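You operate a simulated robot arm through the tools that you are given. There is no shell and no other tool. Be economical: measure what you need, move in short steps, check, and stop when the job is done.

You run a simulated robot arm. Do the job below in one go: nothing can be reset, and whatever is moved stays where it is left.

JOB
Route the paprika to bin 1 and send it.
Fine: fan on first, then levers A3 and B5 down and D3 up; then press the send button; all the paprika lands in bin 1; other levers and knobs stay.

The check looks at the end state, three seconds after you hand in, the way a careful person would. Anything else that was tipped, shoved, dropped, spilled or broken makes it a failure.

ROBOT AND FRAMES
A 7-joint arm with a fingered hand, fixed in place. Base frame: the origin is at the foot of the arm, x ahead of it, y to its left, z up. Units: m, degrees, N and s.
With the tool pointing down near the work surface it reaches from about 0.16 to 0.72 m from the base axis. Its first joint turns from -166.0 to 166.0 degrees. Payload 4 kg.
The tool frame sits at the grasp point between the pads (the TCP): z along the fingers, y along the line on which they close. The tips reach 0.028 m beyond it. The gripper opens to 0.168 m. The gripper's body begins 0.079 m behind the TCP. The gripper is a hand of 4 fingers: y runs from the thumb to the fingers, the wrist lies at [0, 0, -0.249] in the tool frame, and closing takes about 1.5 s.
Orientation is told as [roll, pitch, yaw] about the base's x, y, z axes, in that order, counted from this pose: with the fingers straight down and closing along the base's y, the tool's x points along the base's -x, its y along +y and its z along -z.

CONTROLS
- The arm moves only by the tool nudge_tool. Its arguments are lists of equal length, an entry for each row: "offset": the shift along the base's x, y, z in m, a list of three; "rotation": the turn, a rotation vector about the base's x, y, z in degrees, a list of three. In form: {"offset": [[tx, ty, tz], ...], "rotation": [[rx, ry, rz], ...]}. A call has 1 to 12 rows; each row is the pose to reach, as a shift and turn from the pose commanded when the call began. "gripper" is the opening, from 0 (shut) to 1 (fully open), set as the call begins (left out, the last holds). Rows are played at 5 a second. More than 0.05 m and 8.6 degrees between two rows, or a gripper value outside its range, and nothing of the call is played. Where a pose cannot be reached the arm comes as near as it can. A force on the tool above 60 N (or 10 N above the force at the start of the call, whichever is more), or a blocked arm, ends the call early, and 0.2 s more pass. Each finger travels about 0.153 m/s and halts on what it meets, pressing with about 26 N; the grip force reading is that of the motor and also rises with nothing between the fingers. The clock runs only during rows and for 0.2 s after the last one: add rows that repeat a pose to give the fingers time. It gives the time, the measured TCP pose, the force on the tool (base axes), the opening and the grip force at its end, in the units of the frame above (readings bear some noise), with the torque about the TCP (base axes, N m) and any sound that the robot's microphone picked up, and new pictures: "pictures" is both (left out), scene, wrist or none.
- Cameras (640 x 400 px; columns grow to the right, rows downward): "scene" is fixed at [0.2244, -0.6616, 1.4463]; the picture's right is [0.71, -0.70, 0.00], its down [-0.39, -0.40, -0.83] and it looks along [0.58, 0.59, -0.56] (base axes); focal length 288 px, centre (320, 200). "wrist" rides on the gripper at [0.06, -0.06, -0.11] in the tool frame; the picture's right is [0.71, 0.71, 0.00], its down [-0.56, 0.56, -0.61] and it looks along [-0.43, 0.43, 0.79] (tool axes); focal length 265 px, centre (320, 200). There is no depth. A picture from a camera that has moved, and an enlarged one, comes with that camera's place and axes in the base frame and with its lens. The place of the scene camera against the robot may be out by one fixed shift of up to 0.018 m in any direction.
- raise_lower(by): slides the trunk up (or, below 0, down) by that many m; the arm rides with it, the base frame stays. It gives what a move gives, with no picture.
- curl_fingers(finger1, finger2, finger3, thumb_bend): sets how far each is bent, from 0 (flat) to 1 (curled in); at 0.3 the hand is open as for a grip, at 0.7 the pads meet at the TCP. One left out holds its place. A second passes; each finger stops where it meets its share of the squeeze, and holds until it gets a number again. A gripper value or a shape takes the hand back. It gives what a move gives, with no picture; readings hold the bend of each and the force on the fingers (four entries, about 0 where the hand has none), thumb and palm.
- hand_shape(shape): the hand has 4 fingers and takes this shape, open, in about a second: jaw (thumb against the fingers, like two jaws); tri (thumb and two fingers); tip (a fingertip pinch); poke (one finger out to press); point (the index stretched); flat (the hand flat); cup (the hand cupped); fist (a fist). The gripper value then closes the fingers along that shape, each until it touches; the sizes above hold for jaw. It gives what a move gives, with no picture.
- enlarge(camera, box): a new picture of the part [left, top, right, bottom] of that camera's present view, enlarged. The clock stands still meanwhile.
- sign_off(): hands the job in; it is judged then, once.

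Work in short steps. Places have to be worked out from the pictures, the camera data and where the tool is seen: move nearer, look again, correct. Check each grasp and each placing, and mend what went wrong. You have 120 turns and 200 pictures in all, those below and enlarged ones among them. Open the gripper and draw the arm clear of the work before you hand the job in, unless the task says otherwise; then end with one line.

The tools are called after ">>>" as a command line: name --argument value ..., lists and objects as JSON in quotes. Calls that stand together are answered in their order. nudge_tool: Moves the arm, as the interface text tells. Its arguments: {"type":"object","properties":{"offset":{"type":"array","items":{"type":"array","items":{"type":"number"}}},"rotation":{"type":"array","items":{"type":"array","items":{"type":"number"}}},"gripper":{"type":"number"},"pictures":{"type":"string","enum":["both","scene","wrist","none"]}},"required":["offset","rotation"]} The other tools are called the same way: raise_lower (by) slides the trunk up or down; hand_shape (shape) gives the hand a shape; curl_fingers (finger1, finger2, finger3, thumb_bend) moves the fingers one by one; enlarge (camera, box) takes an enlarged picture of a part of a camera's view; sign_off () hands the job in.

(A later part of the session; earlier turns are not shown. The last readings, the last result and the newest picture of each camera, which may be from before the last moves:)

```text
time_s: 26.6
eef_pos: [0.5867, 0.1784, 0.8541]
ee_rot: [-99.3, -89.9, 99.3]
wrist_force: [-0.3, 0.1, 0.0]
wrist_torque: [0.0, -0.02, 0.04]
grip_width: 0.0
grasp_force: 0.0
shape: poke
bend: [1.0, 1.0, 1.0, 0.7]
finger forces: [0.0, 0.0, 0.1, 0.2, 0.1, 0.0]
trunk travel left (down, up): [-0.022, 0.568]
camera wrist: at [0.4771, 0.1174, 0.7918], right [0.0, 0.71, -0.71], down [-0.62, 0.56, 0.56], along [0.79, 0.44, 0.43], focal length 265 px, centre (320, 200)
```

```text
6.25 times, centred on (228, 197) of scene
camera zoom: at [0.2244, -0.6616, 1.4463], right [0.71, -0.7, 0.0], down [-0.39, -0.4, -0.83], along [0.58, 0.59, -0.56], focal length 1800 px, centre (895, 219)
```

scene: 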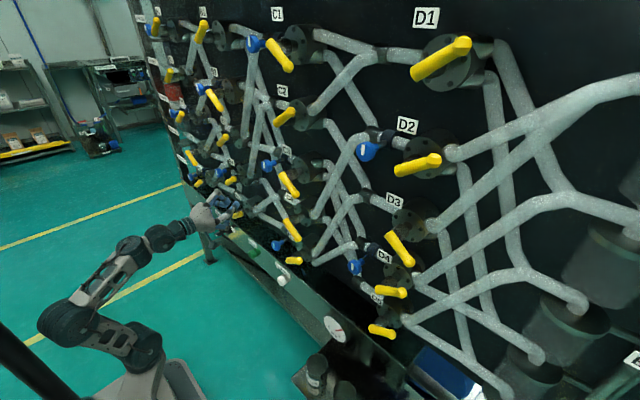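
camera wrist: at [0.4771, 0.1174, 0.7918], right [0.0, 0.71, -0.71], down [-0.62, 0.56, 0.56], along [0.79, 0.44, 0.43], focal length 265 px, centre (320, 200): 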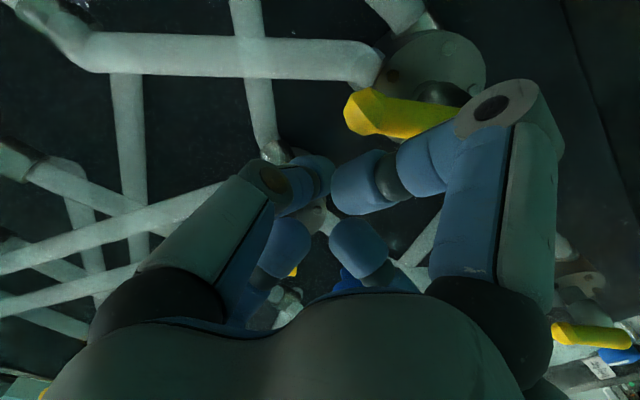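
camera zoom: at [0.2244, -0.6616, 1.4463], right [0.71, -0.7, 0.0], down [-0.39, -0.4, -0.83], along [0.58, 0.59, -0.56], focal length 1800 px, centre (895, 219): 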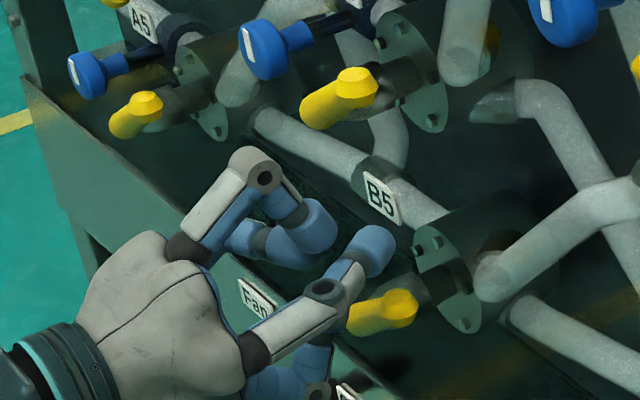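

The thumb is over the B5 handle, so I'll push down along the arc.

>>> nudge_tool --offset '[[0, 0, -0.015], [0, 0, -0.03], [0, -0.003, -0.042], [0, -0.006, -0.054], [0, -0.01, -0.066], [0, -0.013, -0.078], [0, -0.015, -0.088], [0, -0.015, -0.088]]' --rotation '[[0, 0, 0], [0, 0, 0], [0, 0, 0], [0, 0, 0], [0, 0, 0], [0, 0, 0], [0, 0, 0], [0, 0, 0]]'

>>> enlarge --camera "scene" --box '[180, 165, 276, 229]'

```text
time_s: 28.4
eef_pos: [0.5868, 0.1619, 0.7668]
ee_rot: [-175.4, -89.7, 175.5]
wrist_force: [1.9, 1.8, 8.9]
wrist_torque: [0.02, -0.15, -0.02]
grip_width: 0.0
grasp_force: 0.0
shape: poke
bend: [1.0, 1.0, 1.0, 0.7]
finger forces: [0.0, 0.1, 0.0, 0.1, 8.2, 0.1]
trunk travel left (down, up): [-0.022, 0.568]
camera wrist: at [0.4777, 0.1019, 0.7053], right [0.0, 0.71, -0.71], down [-0.62, 0.56, 0.55], along [0.79, 0.44, 0.44], focal length 265 px, centre (320, 200)
```

scene: 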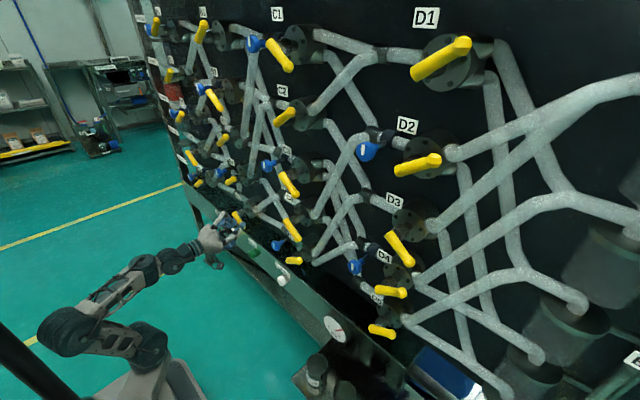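
wrist: 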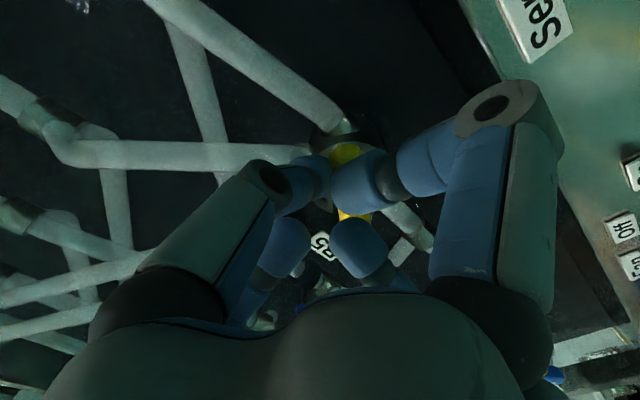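

```text
6.25 times, centred on (228, 197) of scene
camera zoom: at [0.2244, -0.6616, 1.4463], right [0.71, -0.7, 0.0], down [-0.39, -0.4, -0.83], along [0.58, 0.59, -0.56], focal length 1800 px, centre (895, 219)
```

zoom: 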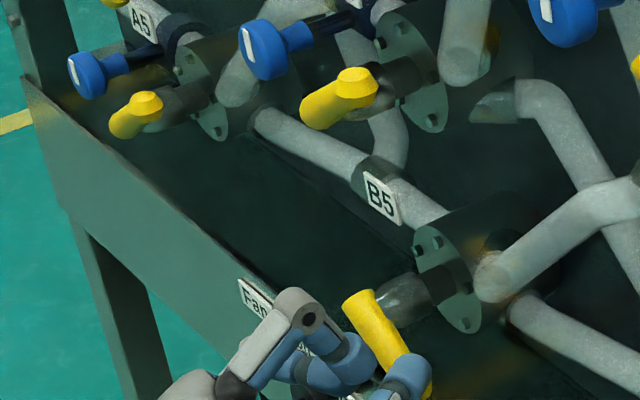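

B5 has swung down and there is a 9 N reaction, so it may be on its stop. I'll lift slightly, withdraw, and check its angle against levers that are already down.

>>> nudge_tool --offset '[[0, 0, 0.01], [-0.03, 0, 0.012], [-0.07, 0, 0.012], [-0.11, 0, 0.012], [-0.11, 0, 0.012]]' --rotation '[[0, 0, 0], [0, 0, 0], [0, 0, 0], [0, 0, 0], [0, 0, 0]]'

>>> enlarge --camera "scene" --box '[200, 170, 312, 250]'

```text
time_s: 29.6
eef_pos: [0.476, 0.1625, 0.7763]
ee_rot: [-64.6, -89.8, 64.8]
wrist_force: [0.2, 0.8, 0.0]
wrist_torque: [0.0, -0.01, -0.01]
grip_width: 0.0001
grasp_force: 0.0
shape: poke
bend: [1.0, 1.0, 1.0, 0.7]
finger forces: [0.0, 0.0, 0.1, 0.0, 0.0, 0.0]
trunk travel left (down, up): [-0.022, 0.568]
camera wrist: at [0.3664, 0.1021, 0.715], right [0.0, 0.71, -0.71], down [-0.61, 0.56, 0.56], along [0.79, 0.44, 0.43], focal length 265 px, centre (320, 200)
```

scene: 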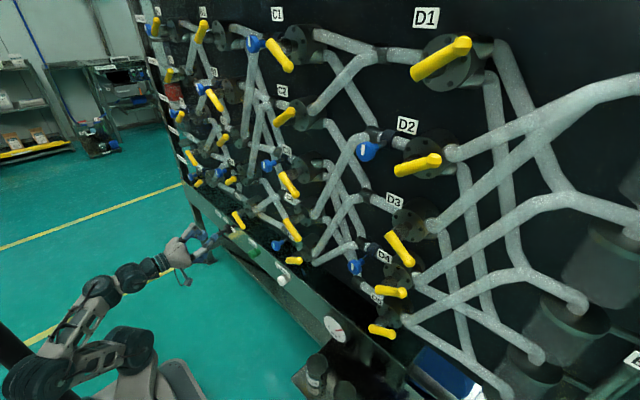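
wrist: 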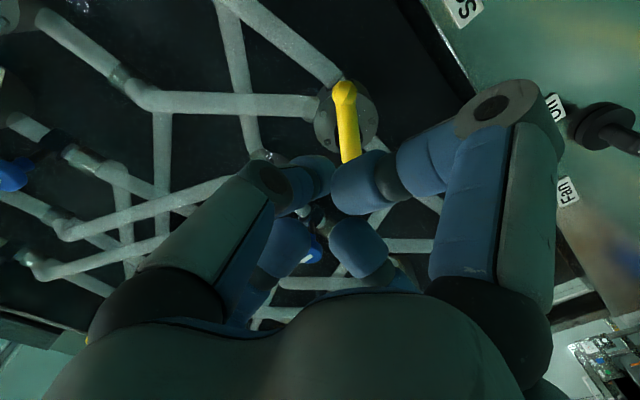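

```text
5.00 times, centred on (256, 210) of scene
camera zoom: at [0.2244, -0.6616, 1.4463], right [0.71, -0.7, 0.0], down [-0.39, -0.4, -0.83], along [0.58, 0.59, -0.56], focal length 1440 px, centre (640, 150)
```

zoom: 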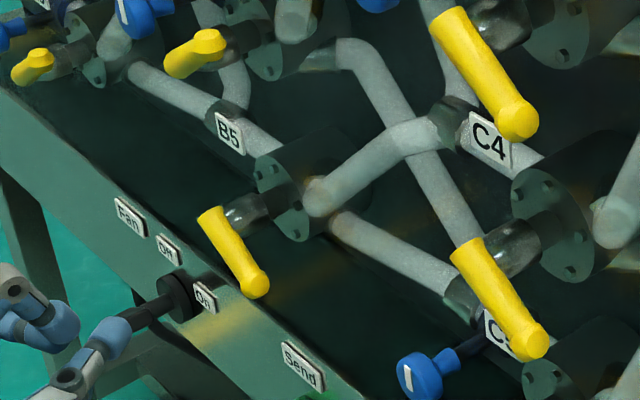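

B5's final slope of about 34° down matches C4, so it is fully down. Next I'll raise the trunk and move to view A3, expected near hub (0.60, 0.56, 1.055).

>>> nudge_tool --offset '[[-0.02, 0.03, 0], [-0.02, 0.07, 0], [-0.02, 0.11, 0], [-0.02, 0.15, 0], [-0.02, 0.19, 0], [-0.02, 0.23, 0], [-0.02, 0.27, 0], [-0.02, 0.27, 0]]' --rotation '[[0, 0, 0], [0, 0, 0], [0, 0, 0], [0, 0, 0], [0, 0, 0], [0, 0, 0], [0, 0, 0], [0, 0, 0]]' --pictures "none"

>>> raise_lower --by 0.35

>>> nudge_tool --offset '[[0, 0.03, 0], [0, 0.06, 0], [0, 0.07, 0], [0, 0.07, 0]]' --rotation '[[0, 0, 0], [0, 0, 0], [0, 0, 0], [0, 0, 0]]'

```text
time_s: 31.4
eef_pos: [0.4579, 0.433, 0.7736]
ee_rot: [-85.5, -89.9, 85.8]
wrist_force: [0.4, -0.7, -0.2]
wrist_torque: [0.0, 0.0, 0.02]
grip_width: 0.0001
grasp_force: 0.1
shape: poke
bend: [1.0, 1.0, 1.0, 0.7]
finger forces: [0.1, 0.0, 0.0, 0.1, 0.1, 0.0]
trunk travel left (down, up): [-0.022, 0.568]
```

```text
time_s: 34.9
eef_pos: [0.4579, 0.4334, 1.1234]
ee_rot: [-88.6, -89.9, 88.6]
wrist_force: [0.3, -0.7, -0.5]
wrist_torque: [0.02, -0.01, -0.01]
grip_width: 0.0001
grasp_force: 0.0
shape: poke
bend: [1.0, 1.0, 1.0, 0.7]
finger forces: [0.1, 0.1, 0.1, 0.0, 0.0, 0.0]
trunk travel left (down, up): [-0.372, 0.218]
```

```text
time_s: 35.9
eef_pos: [0.4582, 0.5044, 1.1241]
ee_rot: [-86.1, -89.9, 86.1]
wrist_force: [-0.1, -0.6, 0.6]
wrist_torque: [0.0, 0.05, 0.01]
grip_width: 0.0
grasp_force: 0.1
shape: poke
bend: [1.0, 1.0, 1.0, 0.7]
finger forces: [0.0, 0.0, 0.1, 0.0, 0.0, 0.1]
trunk travel left (down, up): [-0.372, 0.218]
camera wrist: at [0.3486, 0.4436, 1.0632], right [0.0, 0.71, -0.71], down [-0.62, 0.56, 0.56], along [0.79, 0.44, 0.43], focal length 265 px, centre (320, 200)
```

scene: 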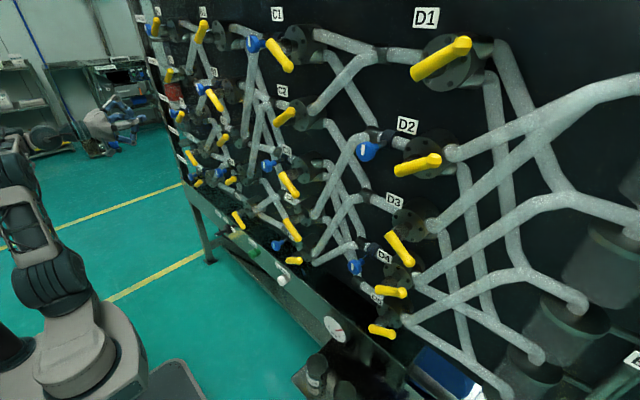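
wrist: 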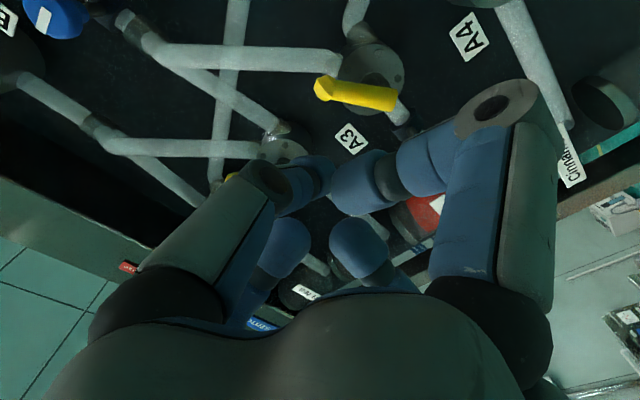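

A3's hub is at (0.60, 0.549, 1.070) and its tip at (0.605, 0.496, 1.110), and its blue knob sits clear at y≈0.63. I'll repeat the same approach above it.

>>> nudge_tool --offset '[[0, 0.002, 0.015], [0.02, 0.005, 0.025], [0.05, 0.005, 0.025], [0.09, 0.005, 0.025], [0.128, 0.005, 0.025], [0.128, 0.005, 0.025]]' --rotation '[[0, 0, 0], [0, 0, 0], [0, 0, 0], [0, 0, 0], [0, 0, 0], [0, 0, 0]]'

>>> enlarge --camera "scene" --box '[130, 60, 226, 140]'

```text
time_s: 37.2
eef_pos: [0.5894, 0.5088, 1.1471]
ee_rot: [-78.2, -89.9, 78.5]
wrist_force: [-0.2, -0.4, -0.4]
wrist_torque: [0.0, -0.03, 0.02]
grip_width: 0.0001
grasp_force: 0.0
shape: poke
bend: [1.0, 1.0, 1.0, 0.7]
finger forces: [0.0, 0.0, 0.0, 0.1, 0.1, 0.0]
trunk travel left (down, up): [-0.372, 0.218]
camera wrist: at [0.479, 0.4485, 1.0867], right [0.0, 0.71, -0.71], down [-0.62, 0.56, 0.56], along [0.79, 0.44, 0.43], focal length 265 px, centre (320, 200)
```

scene: 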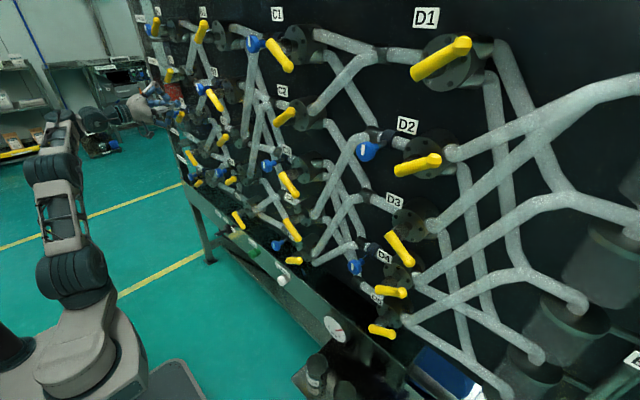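
wrist: 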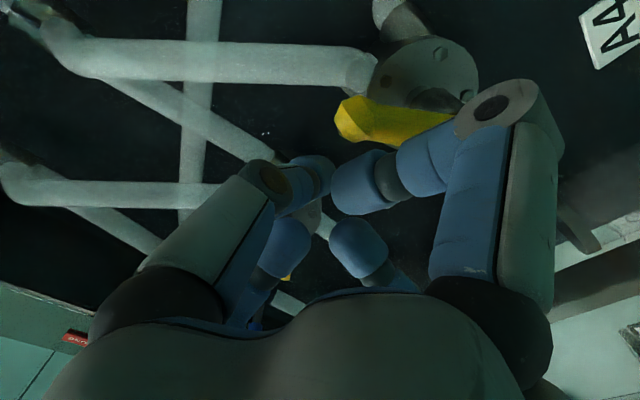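

```text
5.00 times, centred on (178, 100) of scene
camera zoom: at [0.2244, -0.6616, 1.4463], right [0.71, -0.7, 0.0], down [-0.39, -0.4, -0.83], along [0.58, 0.59, -0.56], focal length 1440 px, centre (1030, 700)
```

zoom: 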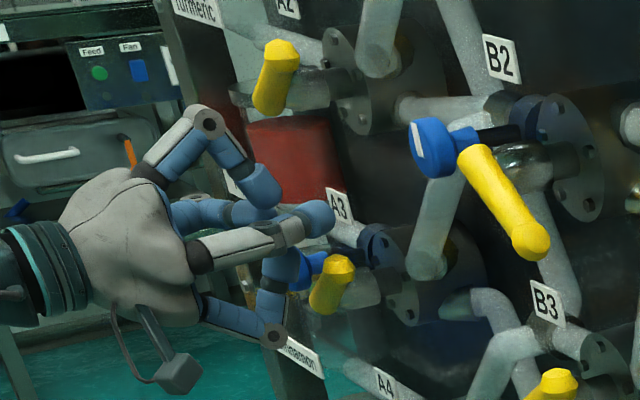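

The relative view matches the B5 approach, so I'll push A3 down the same way.

>>> nudge_tool --offset '[[0, 0, -0.015], [0, 0, -0.03], [0, -0.003, -0.042], [0, -0.006, -0.054], [0, -0.01, -0.066], [0, -0.013, -0.076], [0, -0.015, -0.086], [0, -0.015, -0.086]]' --rotation '[[0, 0, 0], [0, 0, 0], [0, 0, 0], [0, 0, 0], [0, 0, 0], [0, 0, 0], [0, 0, 0], [0, 0, 0]]'

>>> enlarge --camera "scene" --box '[130, 60, 226, 140]'

```text
time_s: 39.0
eef_pos: [0.5858, 0.4919, 1.0654]
ee_rot: [158.1, -89.6, -158.0]
wrist_force: [0.6, 3.5, 15.7]
wrist_torque: [0.02, -0.37, 0.05]
grip_width: 0.0
grasp_force: 0.1
shape: poke
bend: [1.0, 1.0, 1.0, 0.7]
finger forces: [0.0, 0.0, 0.0, 0.1, 13.7, 0.1]
trunk travel left (down, up): [-0.372, 0.218]
camera wrist: at [0.4758, 0.432, 1.0039], right [0.0, 0.71, -0.71], down [-0.62, 0.55, 0.56], along [0.79, 0.44, 0.44], focal length 265 px, centre (320, 200)
```

scene: 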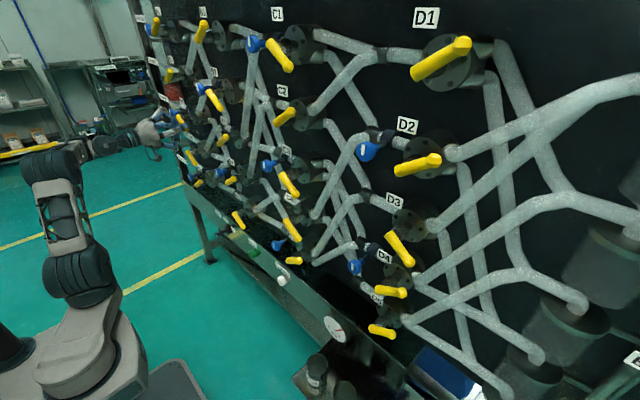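
wrist: 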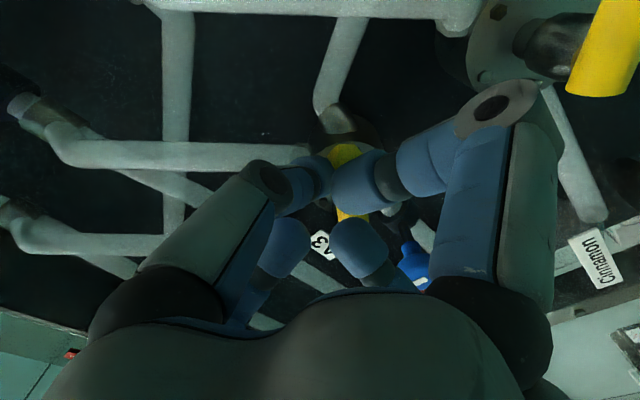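

```text
5.00 times, centred on (178, 100) of scene
camera zoom: at [0.2244, -0.6616, 1.4463], right [0.71, -0.7, 0.0], down [-0.39, -0.4, -0.83], along [0.58, 0.59, -0.56], focal length 1440 px, centre (1030, 700)
```

zoom: 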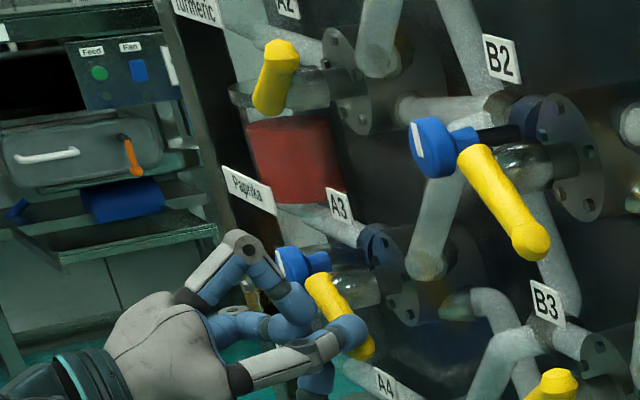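

A3 is down, with a firm 16 N stop. I'll lift slightly, withdraw and verify.

>>> nudge_tool --offset '[[0, 0, 0.01], [-0.03, 0, 0.012], [-0.07, 0, 0.012], [-0.11, 0, 0.012], [-0.13, -0.03, 0.012], [-0.13, -0.07, 0.012]]' --rotation '[[0, 0, 0], [0, 0, 0], [0, 0, 0], [0, 0, 0], [0, 0, 0], [0, 0, 0]]' --pictures "wrist"

>>> enlarge --camera "scene" --box '[130, 0, 290, 200]'

```text
time_s: 40.5
eef_pos: [0.4536, 0.4237, 1.0731]
ee_rot: [-100.7, -89.9, 100.6]
wrist_force: [-0.3, -0.8, 0.1]
wrist_torque: [-0.01, 0.01, -0.03]
grip_width: 0.0001
grasp_force: 0.0
shape: poke
bend: [1.0, 1.0, 1.0, 0.7]
finger forces: [0.1, 0.0, 0.1, 0.1, 0.0, 0.0]
trunk travel left (down, up): [-0.372, 0.218]
camera wrist: at [0.3443, 0.3638, 1.0118], right [0.0, 0.71, -0.71], down [-0.62, 0.56, 0.56], along [0.79, 0.44, 0.43], focal length 265 px, centre (320, 200)
```

wrist: 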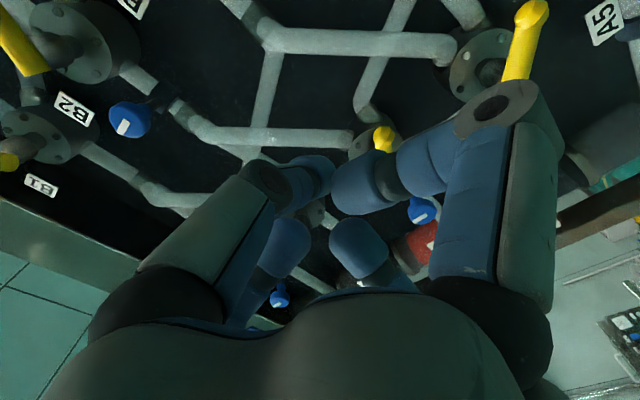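

```text
2.00 times, centred on (210, 100) of scene
camera zoom: at [0.2244, -0.6616, 1.4463], right [0.71, -0.7, 0.0], down [-0.39, -0.4, -0.83], along [0.58, 0.59, -0.56], focal length 576 px, centre (540, 400)
```

zoom: 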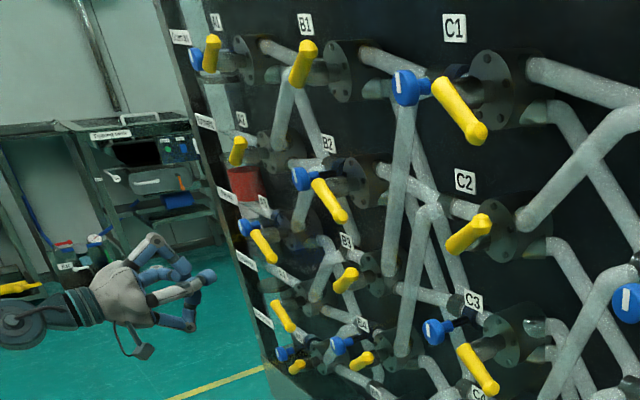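

A3 is down and parallel to A4. D3 is next, expected at hub (0.60, -0.443, 1.07). I'll cross in front of the board at a safe x.

>>> nudge_tool --offset '[[0.02, -0.04, 0], [0.04, -0.08, 0], [0.055, -0.12, 0], [0.055, -0.165, 0], [0.055, -0.21, 0], [0.055, -0.255, 0], [0.055, -0.3, 0], [0.055, -0.345, 0], [0.055, -0.39, 0], [0.055, -0.435, 0]]' --rotation '[[0, 0, 0], [0, 0, 0], [0, 0, 0], [0, 0, 0], [0, 0, 0], [0, 0, 0], [0, 0, 0], [0, 0, 0], [0, 0, 0], [0, 0, 0]]'

```text
time_s: 42.3
eef_pos: [0.3816, 0.4454, 1.0602]
ee_rot: [-46.2, -85.9, 106.2]
wrist_force: [-0.1, -1.0, 1.1]
wrist_torque: [-0.02, -0.01, -0.02]
grip_width: 0.0
grasp_force: 0.1
shape: poke
bend: [1.0, 1.0, 1.0, 0.7]
finger forces: [0.0, 0.0, 0.0, 0.0, 0.0, 0.0]
trunk travel left (down, up): [-0.372, 0.218]
stopped in row 9: the arm was blocked; the commanded pose is now the measured one
camera wrist: at [0.3797, 0.3174, 1.0073], right [-0.6, 0.3, -0.74], down [-0.8, -0.22, 0.56], along [0.01, 0.93, 0.37], focal length 265 px, centre (320, 200)
```

scene: 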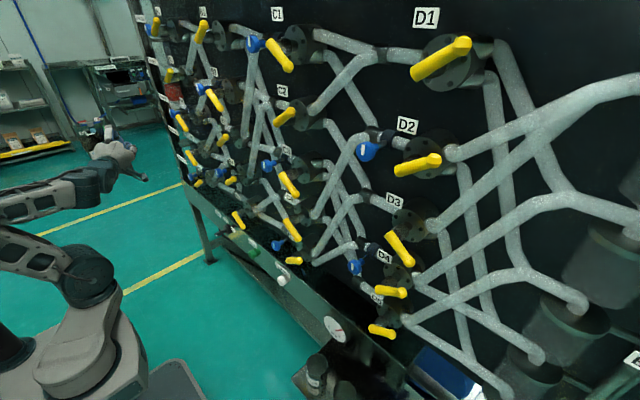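
wrist: 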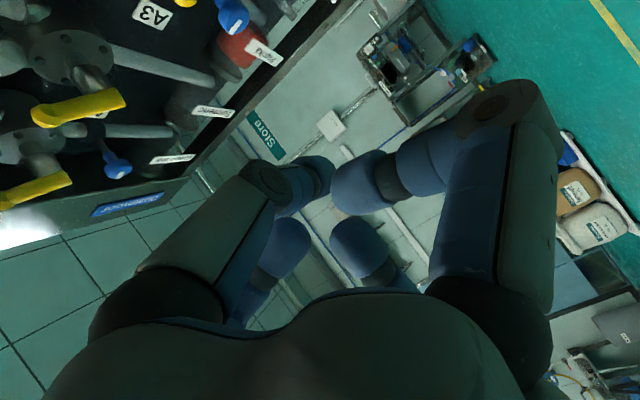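

The wrist swung the wrong way and hit a joint limit. I'll bring the hand back to yaw 0 with a 45° downward pitch, which is a more natural pose for crossing in front of the base.

>>> nudge_tool --offset '[[0, 0, 0], [0.005, -0.01, 0], [0.01, -0.02, 0], [0.015, -0.03, 0], [0.02, -0.04, 0], [0.025, -0.05, 0], [0.03, -0.06, 0], [0.035, -0.07, 0], [0.04, -0.07, 0], [0.04, -0.07, 0]]' --rotation '[[-2.2, 4.4, -6.5], [-4.4, 8.8, -13], [-6.6, 13.2, -19.5], [-8.8, 17.6, -26], [-11, 22, -32.6], [-13.2, 26.4, -39.1], [-15.4, 30.8, -45.6], [-17.6, 35.2, -52.1], [-19.8, 39.6, -58.6], [-19.8, 39.6, -58.6]]'

```text
time_s: 44.5
eef_pos: [0.4199, 0.3781, 1.0596]
ee_rot: [-0.6, -44.8, 0.4]
wrist_force: [-0.4, -0.3, -0.8]
wrist_torque: [-0.04, 0.02, -0.05]
grip_width: 0.0
grasp_force: 0.1
shape: poke
bend: [1.0, 1.0, 1.0, 0.7]
finger forces: [0.0, 0.0, 0.0, 0.0, 0.0, 0.1]
trunk travel left (down, up): [-0.372, 0.218]
camera wrist: at [0.301, 0.318, 1.0933], right [-0.5, 0.7, -0.5], down [-0.04, 0.56, 0.83], along [0.86, 0.43, -0.26], focal length 265 px, centre (320, 200)
```

scene: 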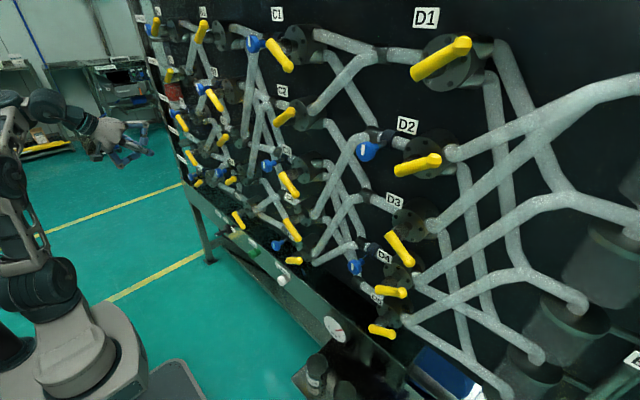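
wrist: 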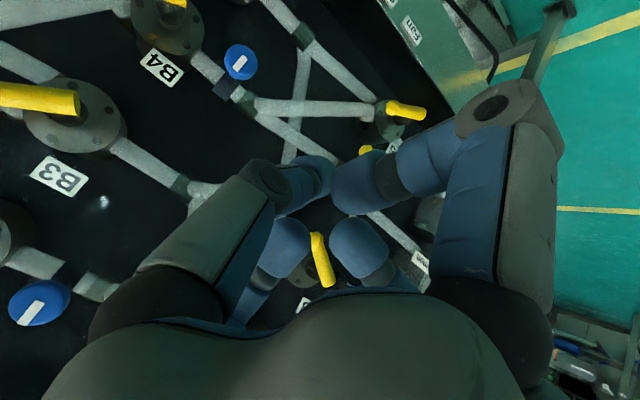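

Recovered cleanly. Now I'll cross towards y=0 with this pose.

>>> nudge_tool --offset '[[0, -0.045, 0], [0, -0.09, 0], [0, -0.135, 0], [0, -0.18, 0], [0, -0.225, 0], [0, -0.27, 0], [0, -0.315, 0], [0, -0.36, 0]]' --rotation '[[0, 0, 0], [0, 0, 0], [0, 0, 0], [0, 0, 0], [0, 0, 0], [0, 0, 0], [0, 0, 0], [0, 0, 0]]' --pictures "scene"

```text
time_s: 46.3
eef_pos: [0.4214, 0.0164, 1.0622]
ee_rot: [-0.5, -44.9, 0.3]
wrist_force: [-0.8, 0.5, -0.3]
wrist_torque: [-0.06, 0.02, -0.02]
grip_width: 0.0001
grasp_force: 0.1
shape: poke
bend: [1.0, 1.0, 1.0, 0.7]
finger forces: [0.0, 0.0, 0.0, 0.0, 0.0, 0.0]
trunk travel left (down, up): [-0.372, 0.218]
```

scene: 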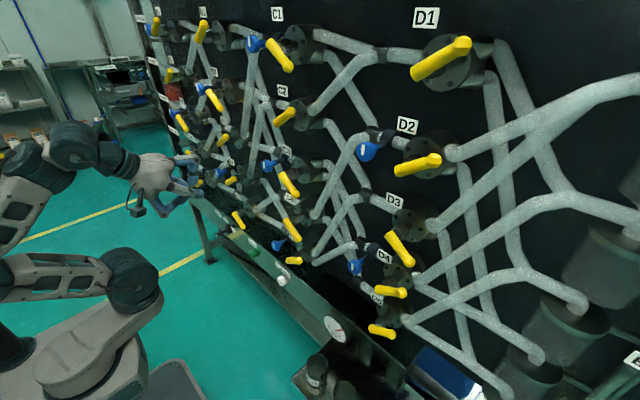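

That worked. Continuing towards D column.

>>> nudge_tool --offset '[[0, -0.045, 0], [0, -0.09, 0], [0, -0.135, 0], [0, -0.18, 0], [0, -0.225, 0], [0, -0.27, 0], [0, -0.315, 0], [0, -0.36, 0], [0, -0.405, 0], [0, -0.44, 0]]' --rotation '[[0, 0, 0], [0, 0, 0], [0, 0, 0], [0, 0, 0], [0, 0, 0], [0, 0, 0], [0, 0, 0], [0, 0, 0], [0, 0, 0], [0, 0, 0]]'

```text
time_s: 48.5
eef_pos: [0.4235, -0.4106, 1.0568]
ee_rot: [-0.3, -45.0, 0.2]
wrist_force: [-0.5, 0.3, -0.2]
wrist_torque: [-0.03, 0.02, 0.03]
grip_width: 0.0001
grasp_force: 0.0
shape: poke
bend: [1.0, 1.0, 1.0, 0.7]
finger forces: [0.1, 0.0, 0.0, 0.0, 0.0, 0.0]
out of reach, approached as far as the arm can: row 10
trunk travel left (down, up): [-0.372, 0.218]
camera wrist: at [0.3033, -0.4706, 1.0902], right [-0.5, 0.71, -0.5], down [-0.04, 0.56, 0.83], along [0.87, 0.43, -0.25], focal length 265 px, centre (320, 200)
```

scene: 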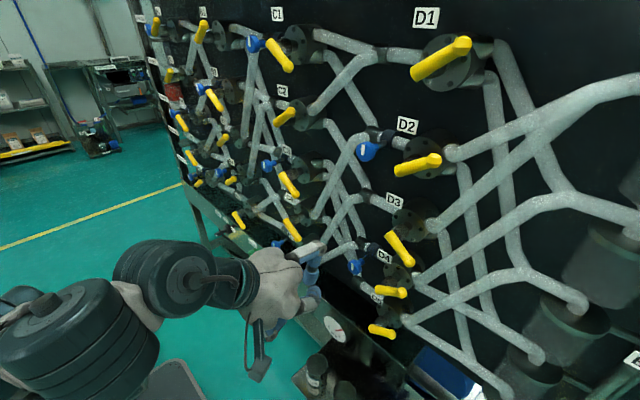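
wrist: 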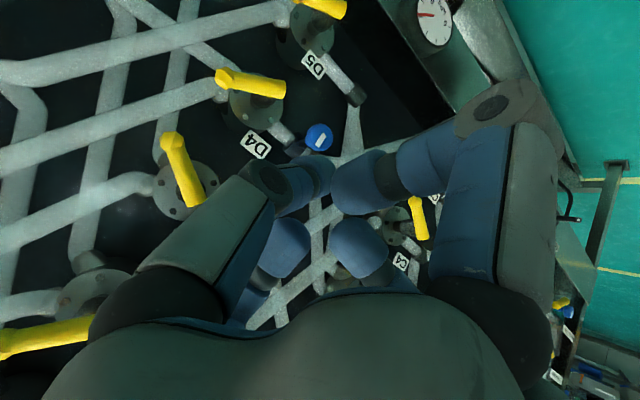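

Now at D column, but yaw 0 is at its limit here. I'll level the tool and yaw it 30° to the right, which is more natural for this side.

>>> nudge_tool --offset '[[0, 0, 0], [0, 0, 0], [0, 0, 0], [0, 0, 0], [0, 0, 0], [0, 0, 0], [0, 0, 0], [0, 0, 0]]' --rotation '[[-1.7, -6.3, -4.1], [-3.4, -12.5, -8.1], [-5.1, -18.8, -12.2], [-6.7, -25.1, -16.3], [-8.4, -31.4, -20.4], [-10.1, -37.6, -24.4], [-11.8, -43.9, -28.5], [-11.8, -43.9, -28.5]]'

```text
time_s: 50.3
eef_pos: [0.4246, -0.4107, 1.0559]
ee_rot: [-66.9, -89.7, 36.6]
wrist_force: [-1.0, -1.1, 0.2]
wrist_torque: [0.01, 0.02, 0.0]
grip_width: 0.0
grasp_force: 0.0
shape: poke
bend: [1.0, 1.0, 1.0, 0.7]
finger forces: [0.0, 0.0, 0.0, 0.0, 0.0, 0.0]
trunk travel left (down, up): [-0.372, 0.218]
camera wrist: at [0.2989, -0.4058, 0.9941], right [0.36, 0.61, -0.71], down [-0.25, 0.79, 0.56], along [0.9, -0.02, 0.43], focal length 265 px, centre (320, 200)
```

scene: 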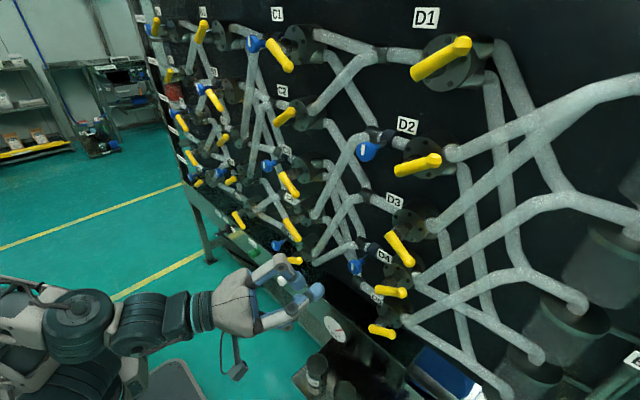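
wrist: 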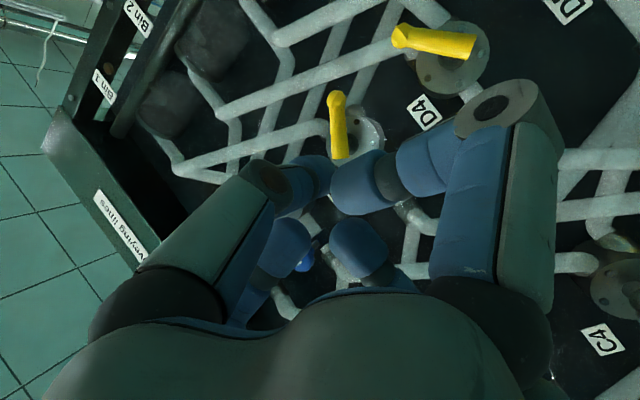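

D3's tip is at (0.607, -0.495, 1.047) with its pivot near (-0.44, 1.08). Squaring up to yaw ≈ -8° would keep the side knuckle off the hub, so I'll try that while moving to the stand-off below the lever.

>>> nudge_tool --offset '[[0.02, -0.015, -0.01], [0.04, -0.03, -0.02], [0.06, -0.045, -0.03], [0.075, -0.06, -0.04], [0.085, -0.072, -0.056], [0.085, -0.072, -0.056]]' --rotation '[[0, 0, 0], [0, 0, 5], [0, 0, 10], [0, 0, 16], [0, 0, 22], [0, 0, 22]]'

>>> enlarge --camera "scene" --box '[270, 180, 450, 300]'

```text
time_s: 51.7
eef_pos: [0.5091, -0.4825, 1.0]
ee_rot: [-49.5, -89.8, 41.3]
wrist_force: [0.5, -0.2, -0.2]
wrist_torque: [0.02, -0.03, 0.03]
grip_width: 0.0001
grasp_force: 0.0
shape: poke
bend: [1.0, 1.0, 1.0, 0.7]
finger forces: [0.0, 0.0, 0.0, 0.1, 0.1, 0.1]
trunk travel left (down, up): [-0.372, 0.218]
camera wrist: at [0.3913, -0.5261, 0.9386], right [0.1, 0.7, -0.71], down [-0.53, 0.64, 0.56], along [0.84, 0.32, 0.43], focal length 265 px, centre (320, 200)
```

scene: 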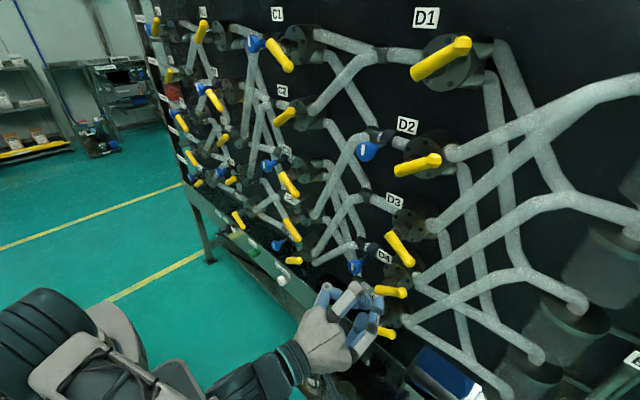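
wrist: 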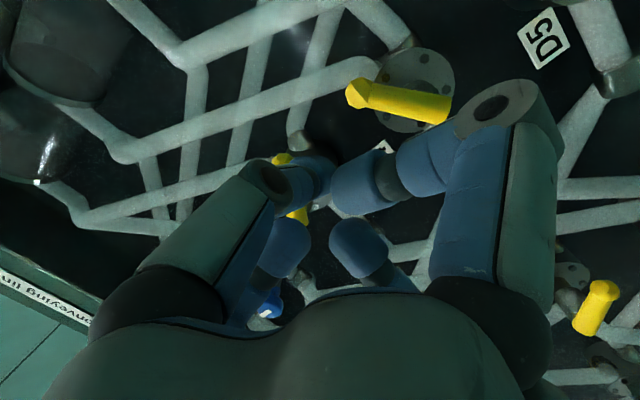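

```text
3.33 times, centred on (360, 240) of scene
camera zoom: at [0.2244, -0.6616, 1.4463], right [0.71, -0.7, 0.0], down [-0.39, -0.4, -0.83], along [0.58, 0.59, -0.56], focal length 960 px, centre (187, 67)
```

zoom: 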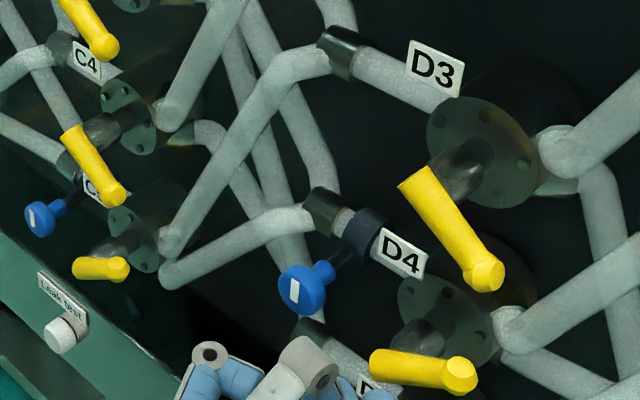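

Yaw -8° is reachable, with the thumb at z=1.0 between D3 and D4. I'll slide in under the D3 handle.

>>> nudge_tool --offset '[[0.03, 0, 0.002], [0.055, 0, 0.004], [0.077, 0, 0.005], [0.077, 0, 0.005]]' --rotation '[[0, 0, 0], [0, 0, 0], [0, 0, 0], [0, 0, 0]]'

>>> enlarge --camera "scene" --box '[320, 190, 440, 290]'

```text
time_s: 52.7
eef_pos: [0.5865, -0.4816, 1.0026]
ee_rot: [-43.6, -89.8, 35.2]
wrist_force: [-0.1, 0.3, -0.2]
wrist_torque: [0.02, 0.02, 0.01]
grip_width: 0.0001
grasp_force: 0.0
shape: poke
bend: [1.0, 1.0, 1.0, 0.7]
finger forces: [0.1, 0.0, 0.0, 0.0, 0.0, 0.0]
trunk travel left (down, up): [-0.372, 0.218]
camera wrist: at [0.4696, -0.5249, 0.9429], right [0.1, 0.7, -0.71], down [-0.53, 0.64, 0.56], along [0.85, 0.32, 0.43], focal length 265 px, centre (320, 200)
```

scene: 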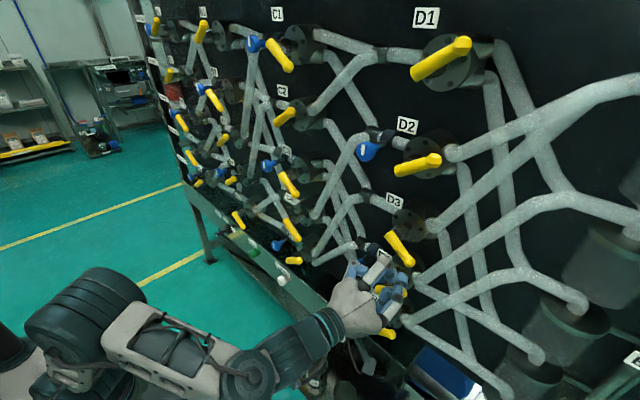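
wrist: 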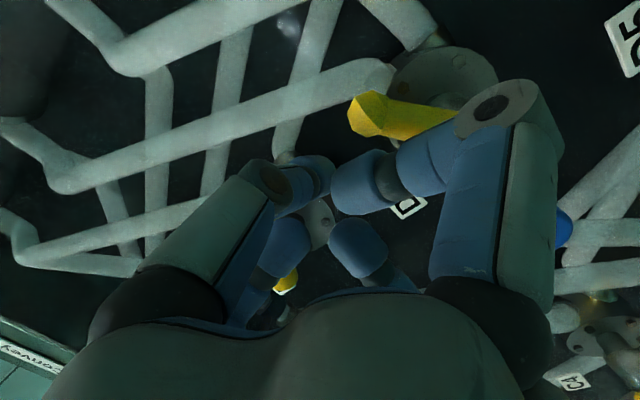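

```text
4.00 times, centred on (380, 240) of scene
camera zoom: at [0.2244, -0.6616, 1.4463], right [0.71, -0.7, 0.0], down [-0.39, -0.4, -0.83], along [0.58, 0.59, -0.56], focal length 1152 px, centre (80, 40)
```

zoom: 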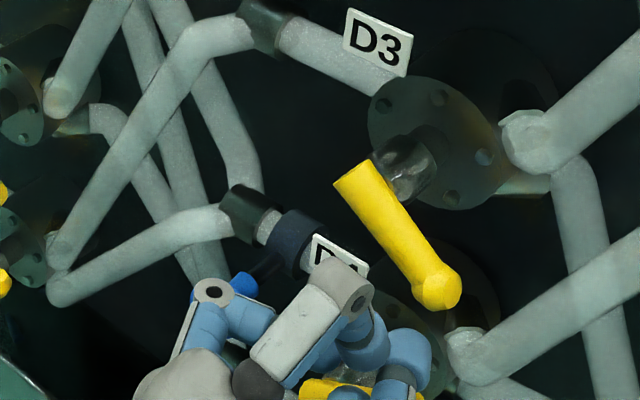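

The thumb is just under the handle tip, so I'll push up along the arc.

>>> nudge_tool --offset '[[0, 0, 0.014], [0, 0, 0.028], [0, -0.003, 0.042], [0, -0.006, 0.054], [0, -0.01, 0.066], [0, -0.013, 0.078], [0, -0.016, 0.09], [0, -0.016, 0.09]]' --rotation '[[0, 0, 0], [0, 0, 0], [0, 0, 0], [0, 0, 0], [0, 0, 0], [0, 0, 0], [0, 0, 0], [0, 0, 0]]'

>>> enlarge --camera "scene" --box '[320, 190, 440, 290]'

```text
time_s: 54.5
eef_pos: [0.5878, -0.4965, 1.0933]
ee_rot: [-18.2, -89.7, 9.8]
wrist_force: [-0.6, 0.6, -5.0]
wrist_torque: [-0.04, 0.07, 0.01]
grip_width: 0.0
grasp_force: 0.1
shape: poke
bend: [1.0, 1.0, 1.0, 0.7]
finger forces: [0.0, 0.1, 0.1, 0.0, 3.7, 0.0]
trunk travel left (down, up): [-0.372, 0.218]
camera wrist: at [0.4694, -0.5406, 1.0325], right [0.1, 0.7, -0.71], down [-0.53, 0.64, 0.56], along [0.85, 0.32, 0.43], focal length 265 px, centre (320, 200)
```

scene: 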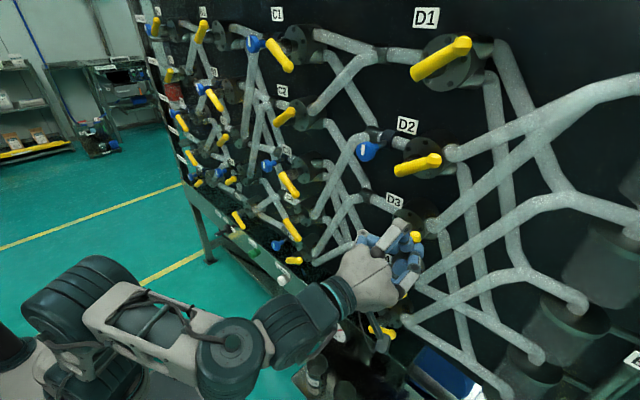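
wrist: 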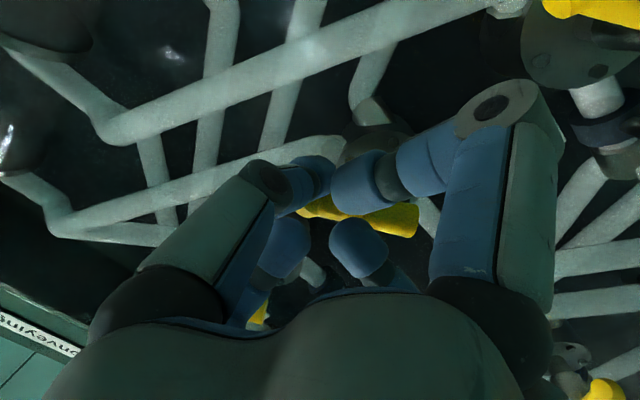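

```text
4.00 times, centred on (380, 240) of scene
camera zoom: at [0.2244, -0.6616, 1.4463], right [0.71, -0.7, 0.0], down [-0.39, -0.4, -0.83], along [0.58, 0.59, -0.56], focal length 1152 px, centre (80, 40)
```

zoom: 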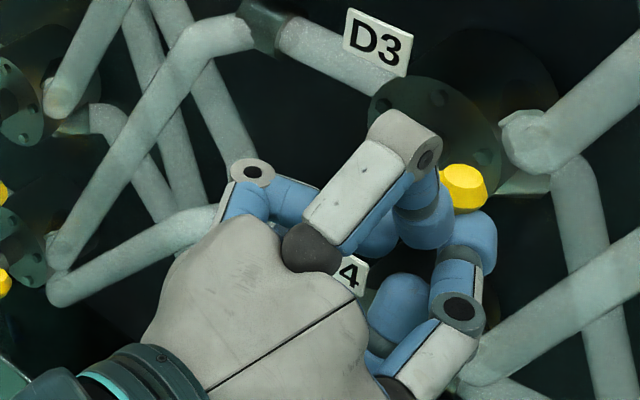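

The handle is up with 5 N on it. I'll push 4 mm more to be sure it's seated, then lower slightly and withdraw.

>>> nudge_tool --offset '[[0, 0, 0.002], [0, -0.001, 0.004], [0, -0.001, 0.004]]' --rotation '[[0, 0, 0], [0, 0, 0], [0, 0, 0]]' --pictures "none"

>>> nudge_tool --offset '[[0, 0, -0.014], [-0.03, 0, -0.016], [-0.07, 0.01, -0.016], [-0.11, 0.02, -0.016], [-0.14, 0.04, -0.016]]' --rotation '[[0, 0, 0], [0, 0, 0], [0, 0, 0], [0, 0, 0], [0, 0, 0]]'

>>> enlarge --camera "scene" --box '[320, 100, 500, 350]'

```text
time_s: 55.3
eef_pos: [0.5873, -0.4983, 1.0945]
ee_rot: [0.3, -89.6, -8.5]
wrist_force: [-3.9, 4.4, -19.6]
wrist_torque: [-0.02, 0.38, 0.07]
grip_width: 0.0001
grasp_force: 0.0
shape: poke
bend: [1.0, 1.0, 1.0, 0.7]
finger forces: [0.1, 0.0, 0.0, 0.0, 17.5, 0.0]
trunk travel left (down, up): [-0.372, 0.218]
```

```text
time_s: 56.5
eef_pos: [0.4418, -0.456, 1.0824]
ee_rot: [-52.1, -89.9, 43.8]
wrist_force: [0.8, 0.6, 0.5]
wrist_torque: [-0.03, -0.04, 0.01]
grip_width: 0.0
grasp_force: 0.1
shape: poke
bend: [1.0, 1.0, 1.0, 0.7]
finger forces: [0.1, 0.0, 0.1, 0.0, 0.0, 0.0]
trunk travel left (down, up): [-0.372, 0.218]
camera wrist: at [0.3248, -0.5002, 1.0213], right [0.1, 0.7, -0.71], down [-0.53, 0.64, 0.56], along [0.84, 0.32, 0.43], focal length 265 px, centre (320, 200)
```

scene: 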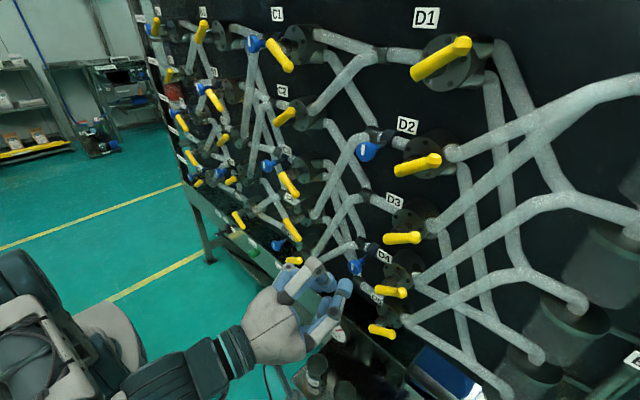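
wrist: 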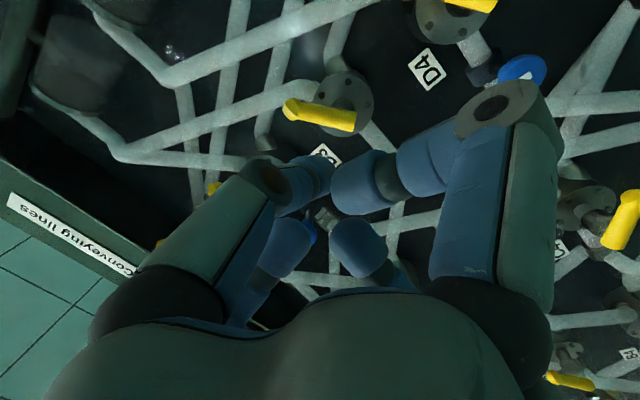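

```text
1.60 times, centred on (410, 225) of scene
camera zoom: at [0.2244, -0.6616, 1.4463], right [0.71, -0.7, 0.0], down [-0.39, -0.4, -0.83], along [0.58, 0.59, -0.56], focal length 461 px, centre (176, 160)
```

zoom: 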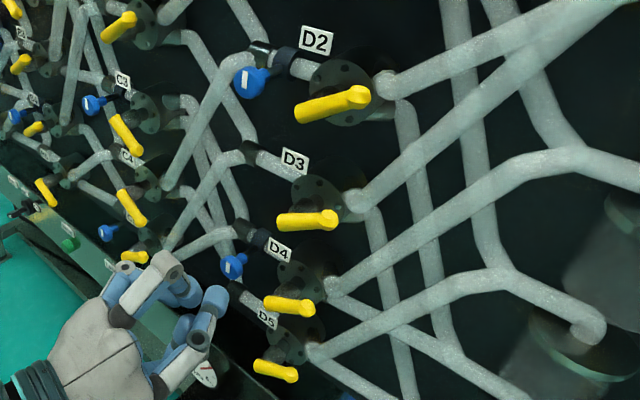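

D3 now points up like D2 and D4, after a firm 20 N stop. Next is the send button near (0.616, 0.185, 0.597). I'll pitch the hand down and travel back across.

>>> nudge_tool --offset '[[0, 0.03, 0], [0, 0.06, 0], [0, 0.09, 0], [0, 0.12, 0], [0, 0.16, 0], [0, 0.2, 0], [0, 0.24, 0], [0, 0.285, 0], [0, 0.33, 0]]' --rotation '[[0.5, 7, 1.6], [1, 14, 3.1], [1.4, 21, 4.7], [1.9, 28, 6.2], [2.4, 35, 7.8], [2.4, 35, 7.8], [2.4, 35, 7.8], [2.4, 35, 7.8], [2.4, 35, 7.8]]' --pictures "scene"

>>> enlarge --camera "scene" --box '[290, 290, 370, 350]'

```text
time_s: 58.5
eef_pos: [0.4437, -0.1276, 1.0846]
ee_rot: [-0.5, -54.9, 0.3]
wrist_force: [0.5, 0.1, -0.1]
wrist_torque: [0.03, 0.0, 0.05]
grip_width: 0.0001
grasp_force: 0.1
shape: poke
bend: [1.0, 1.0, 1.0, 0.7]
finger forces: [0.1, 0.1, 0.0, 0.1, 0.0, 0.0]
trunk travel left (down, up): [-0.372, 0.218]
```

scene: 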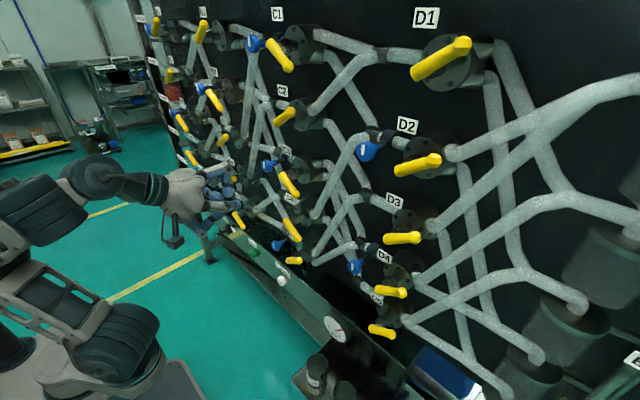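

```text
6.67 times, centred on (330, 320) of scene
camera zoom: at [0.2244, -0.6616, 1.4463], right [0.71, -0.7, 0.0], down [-0.39, -0.4, -0.83], along [0.58, 0.59, -0.56], focal length 1920 px, centre (253, -600)
```

zoom: 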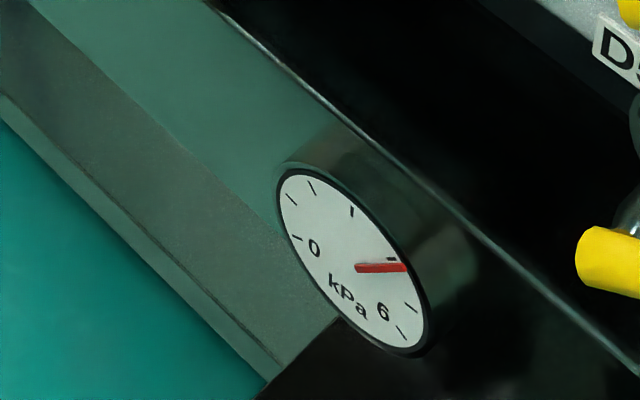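

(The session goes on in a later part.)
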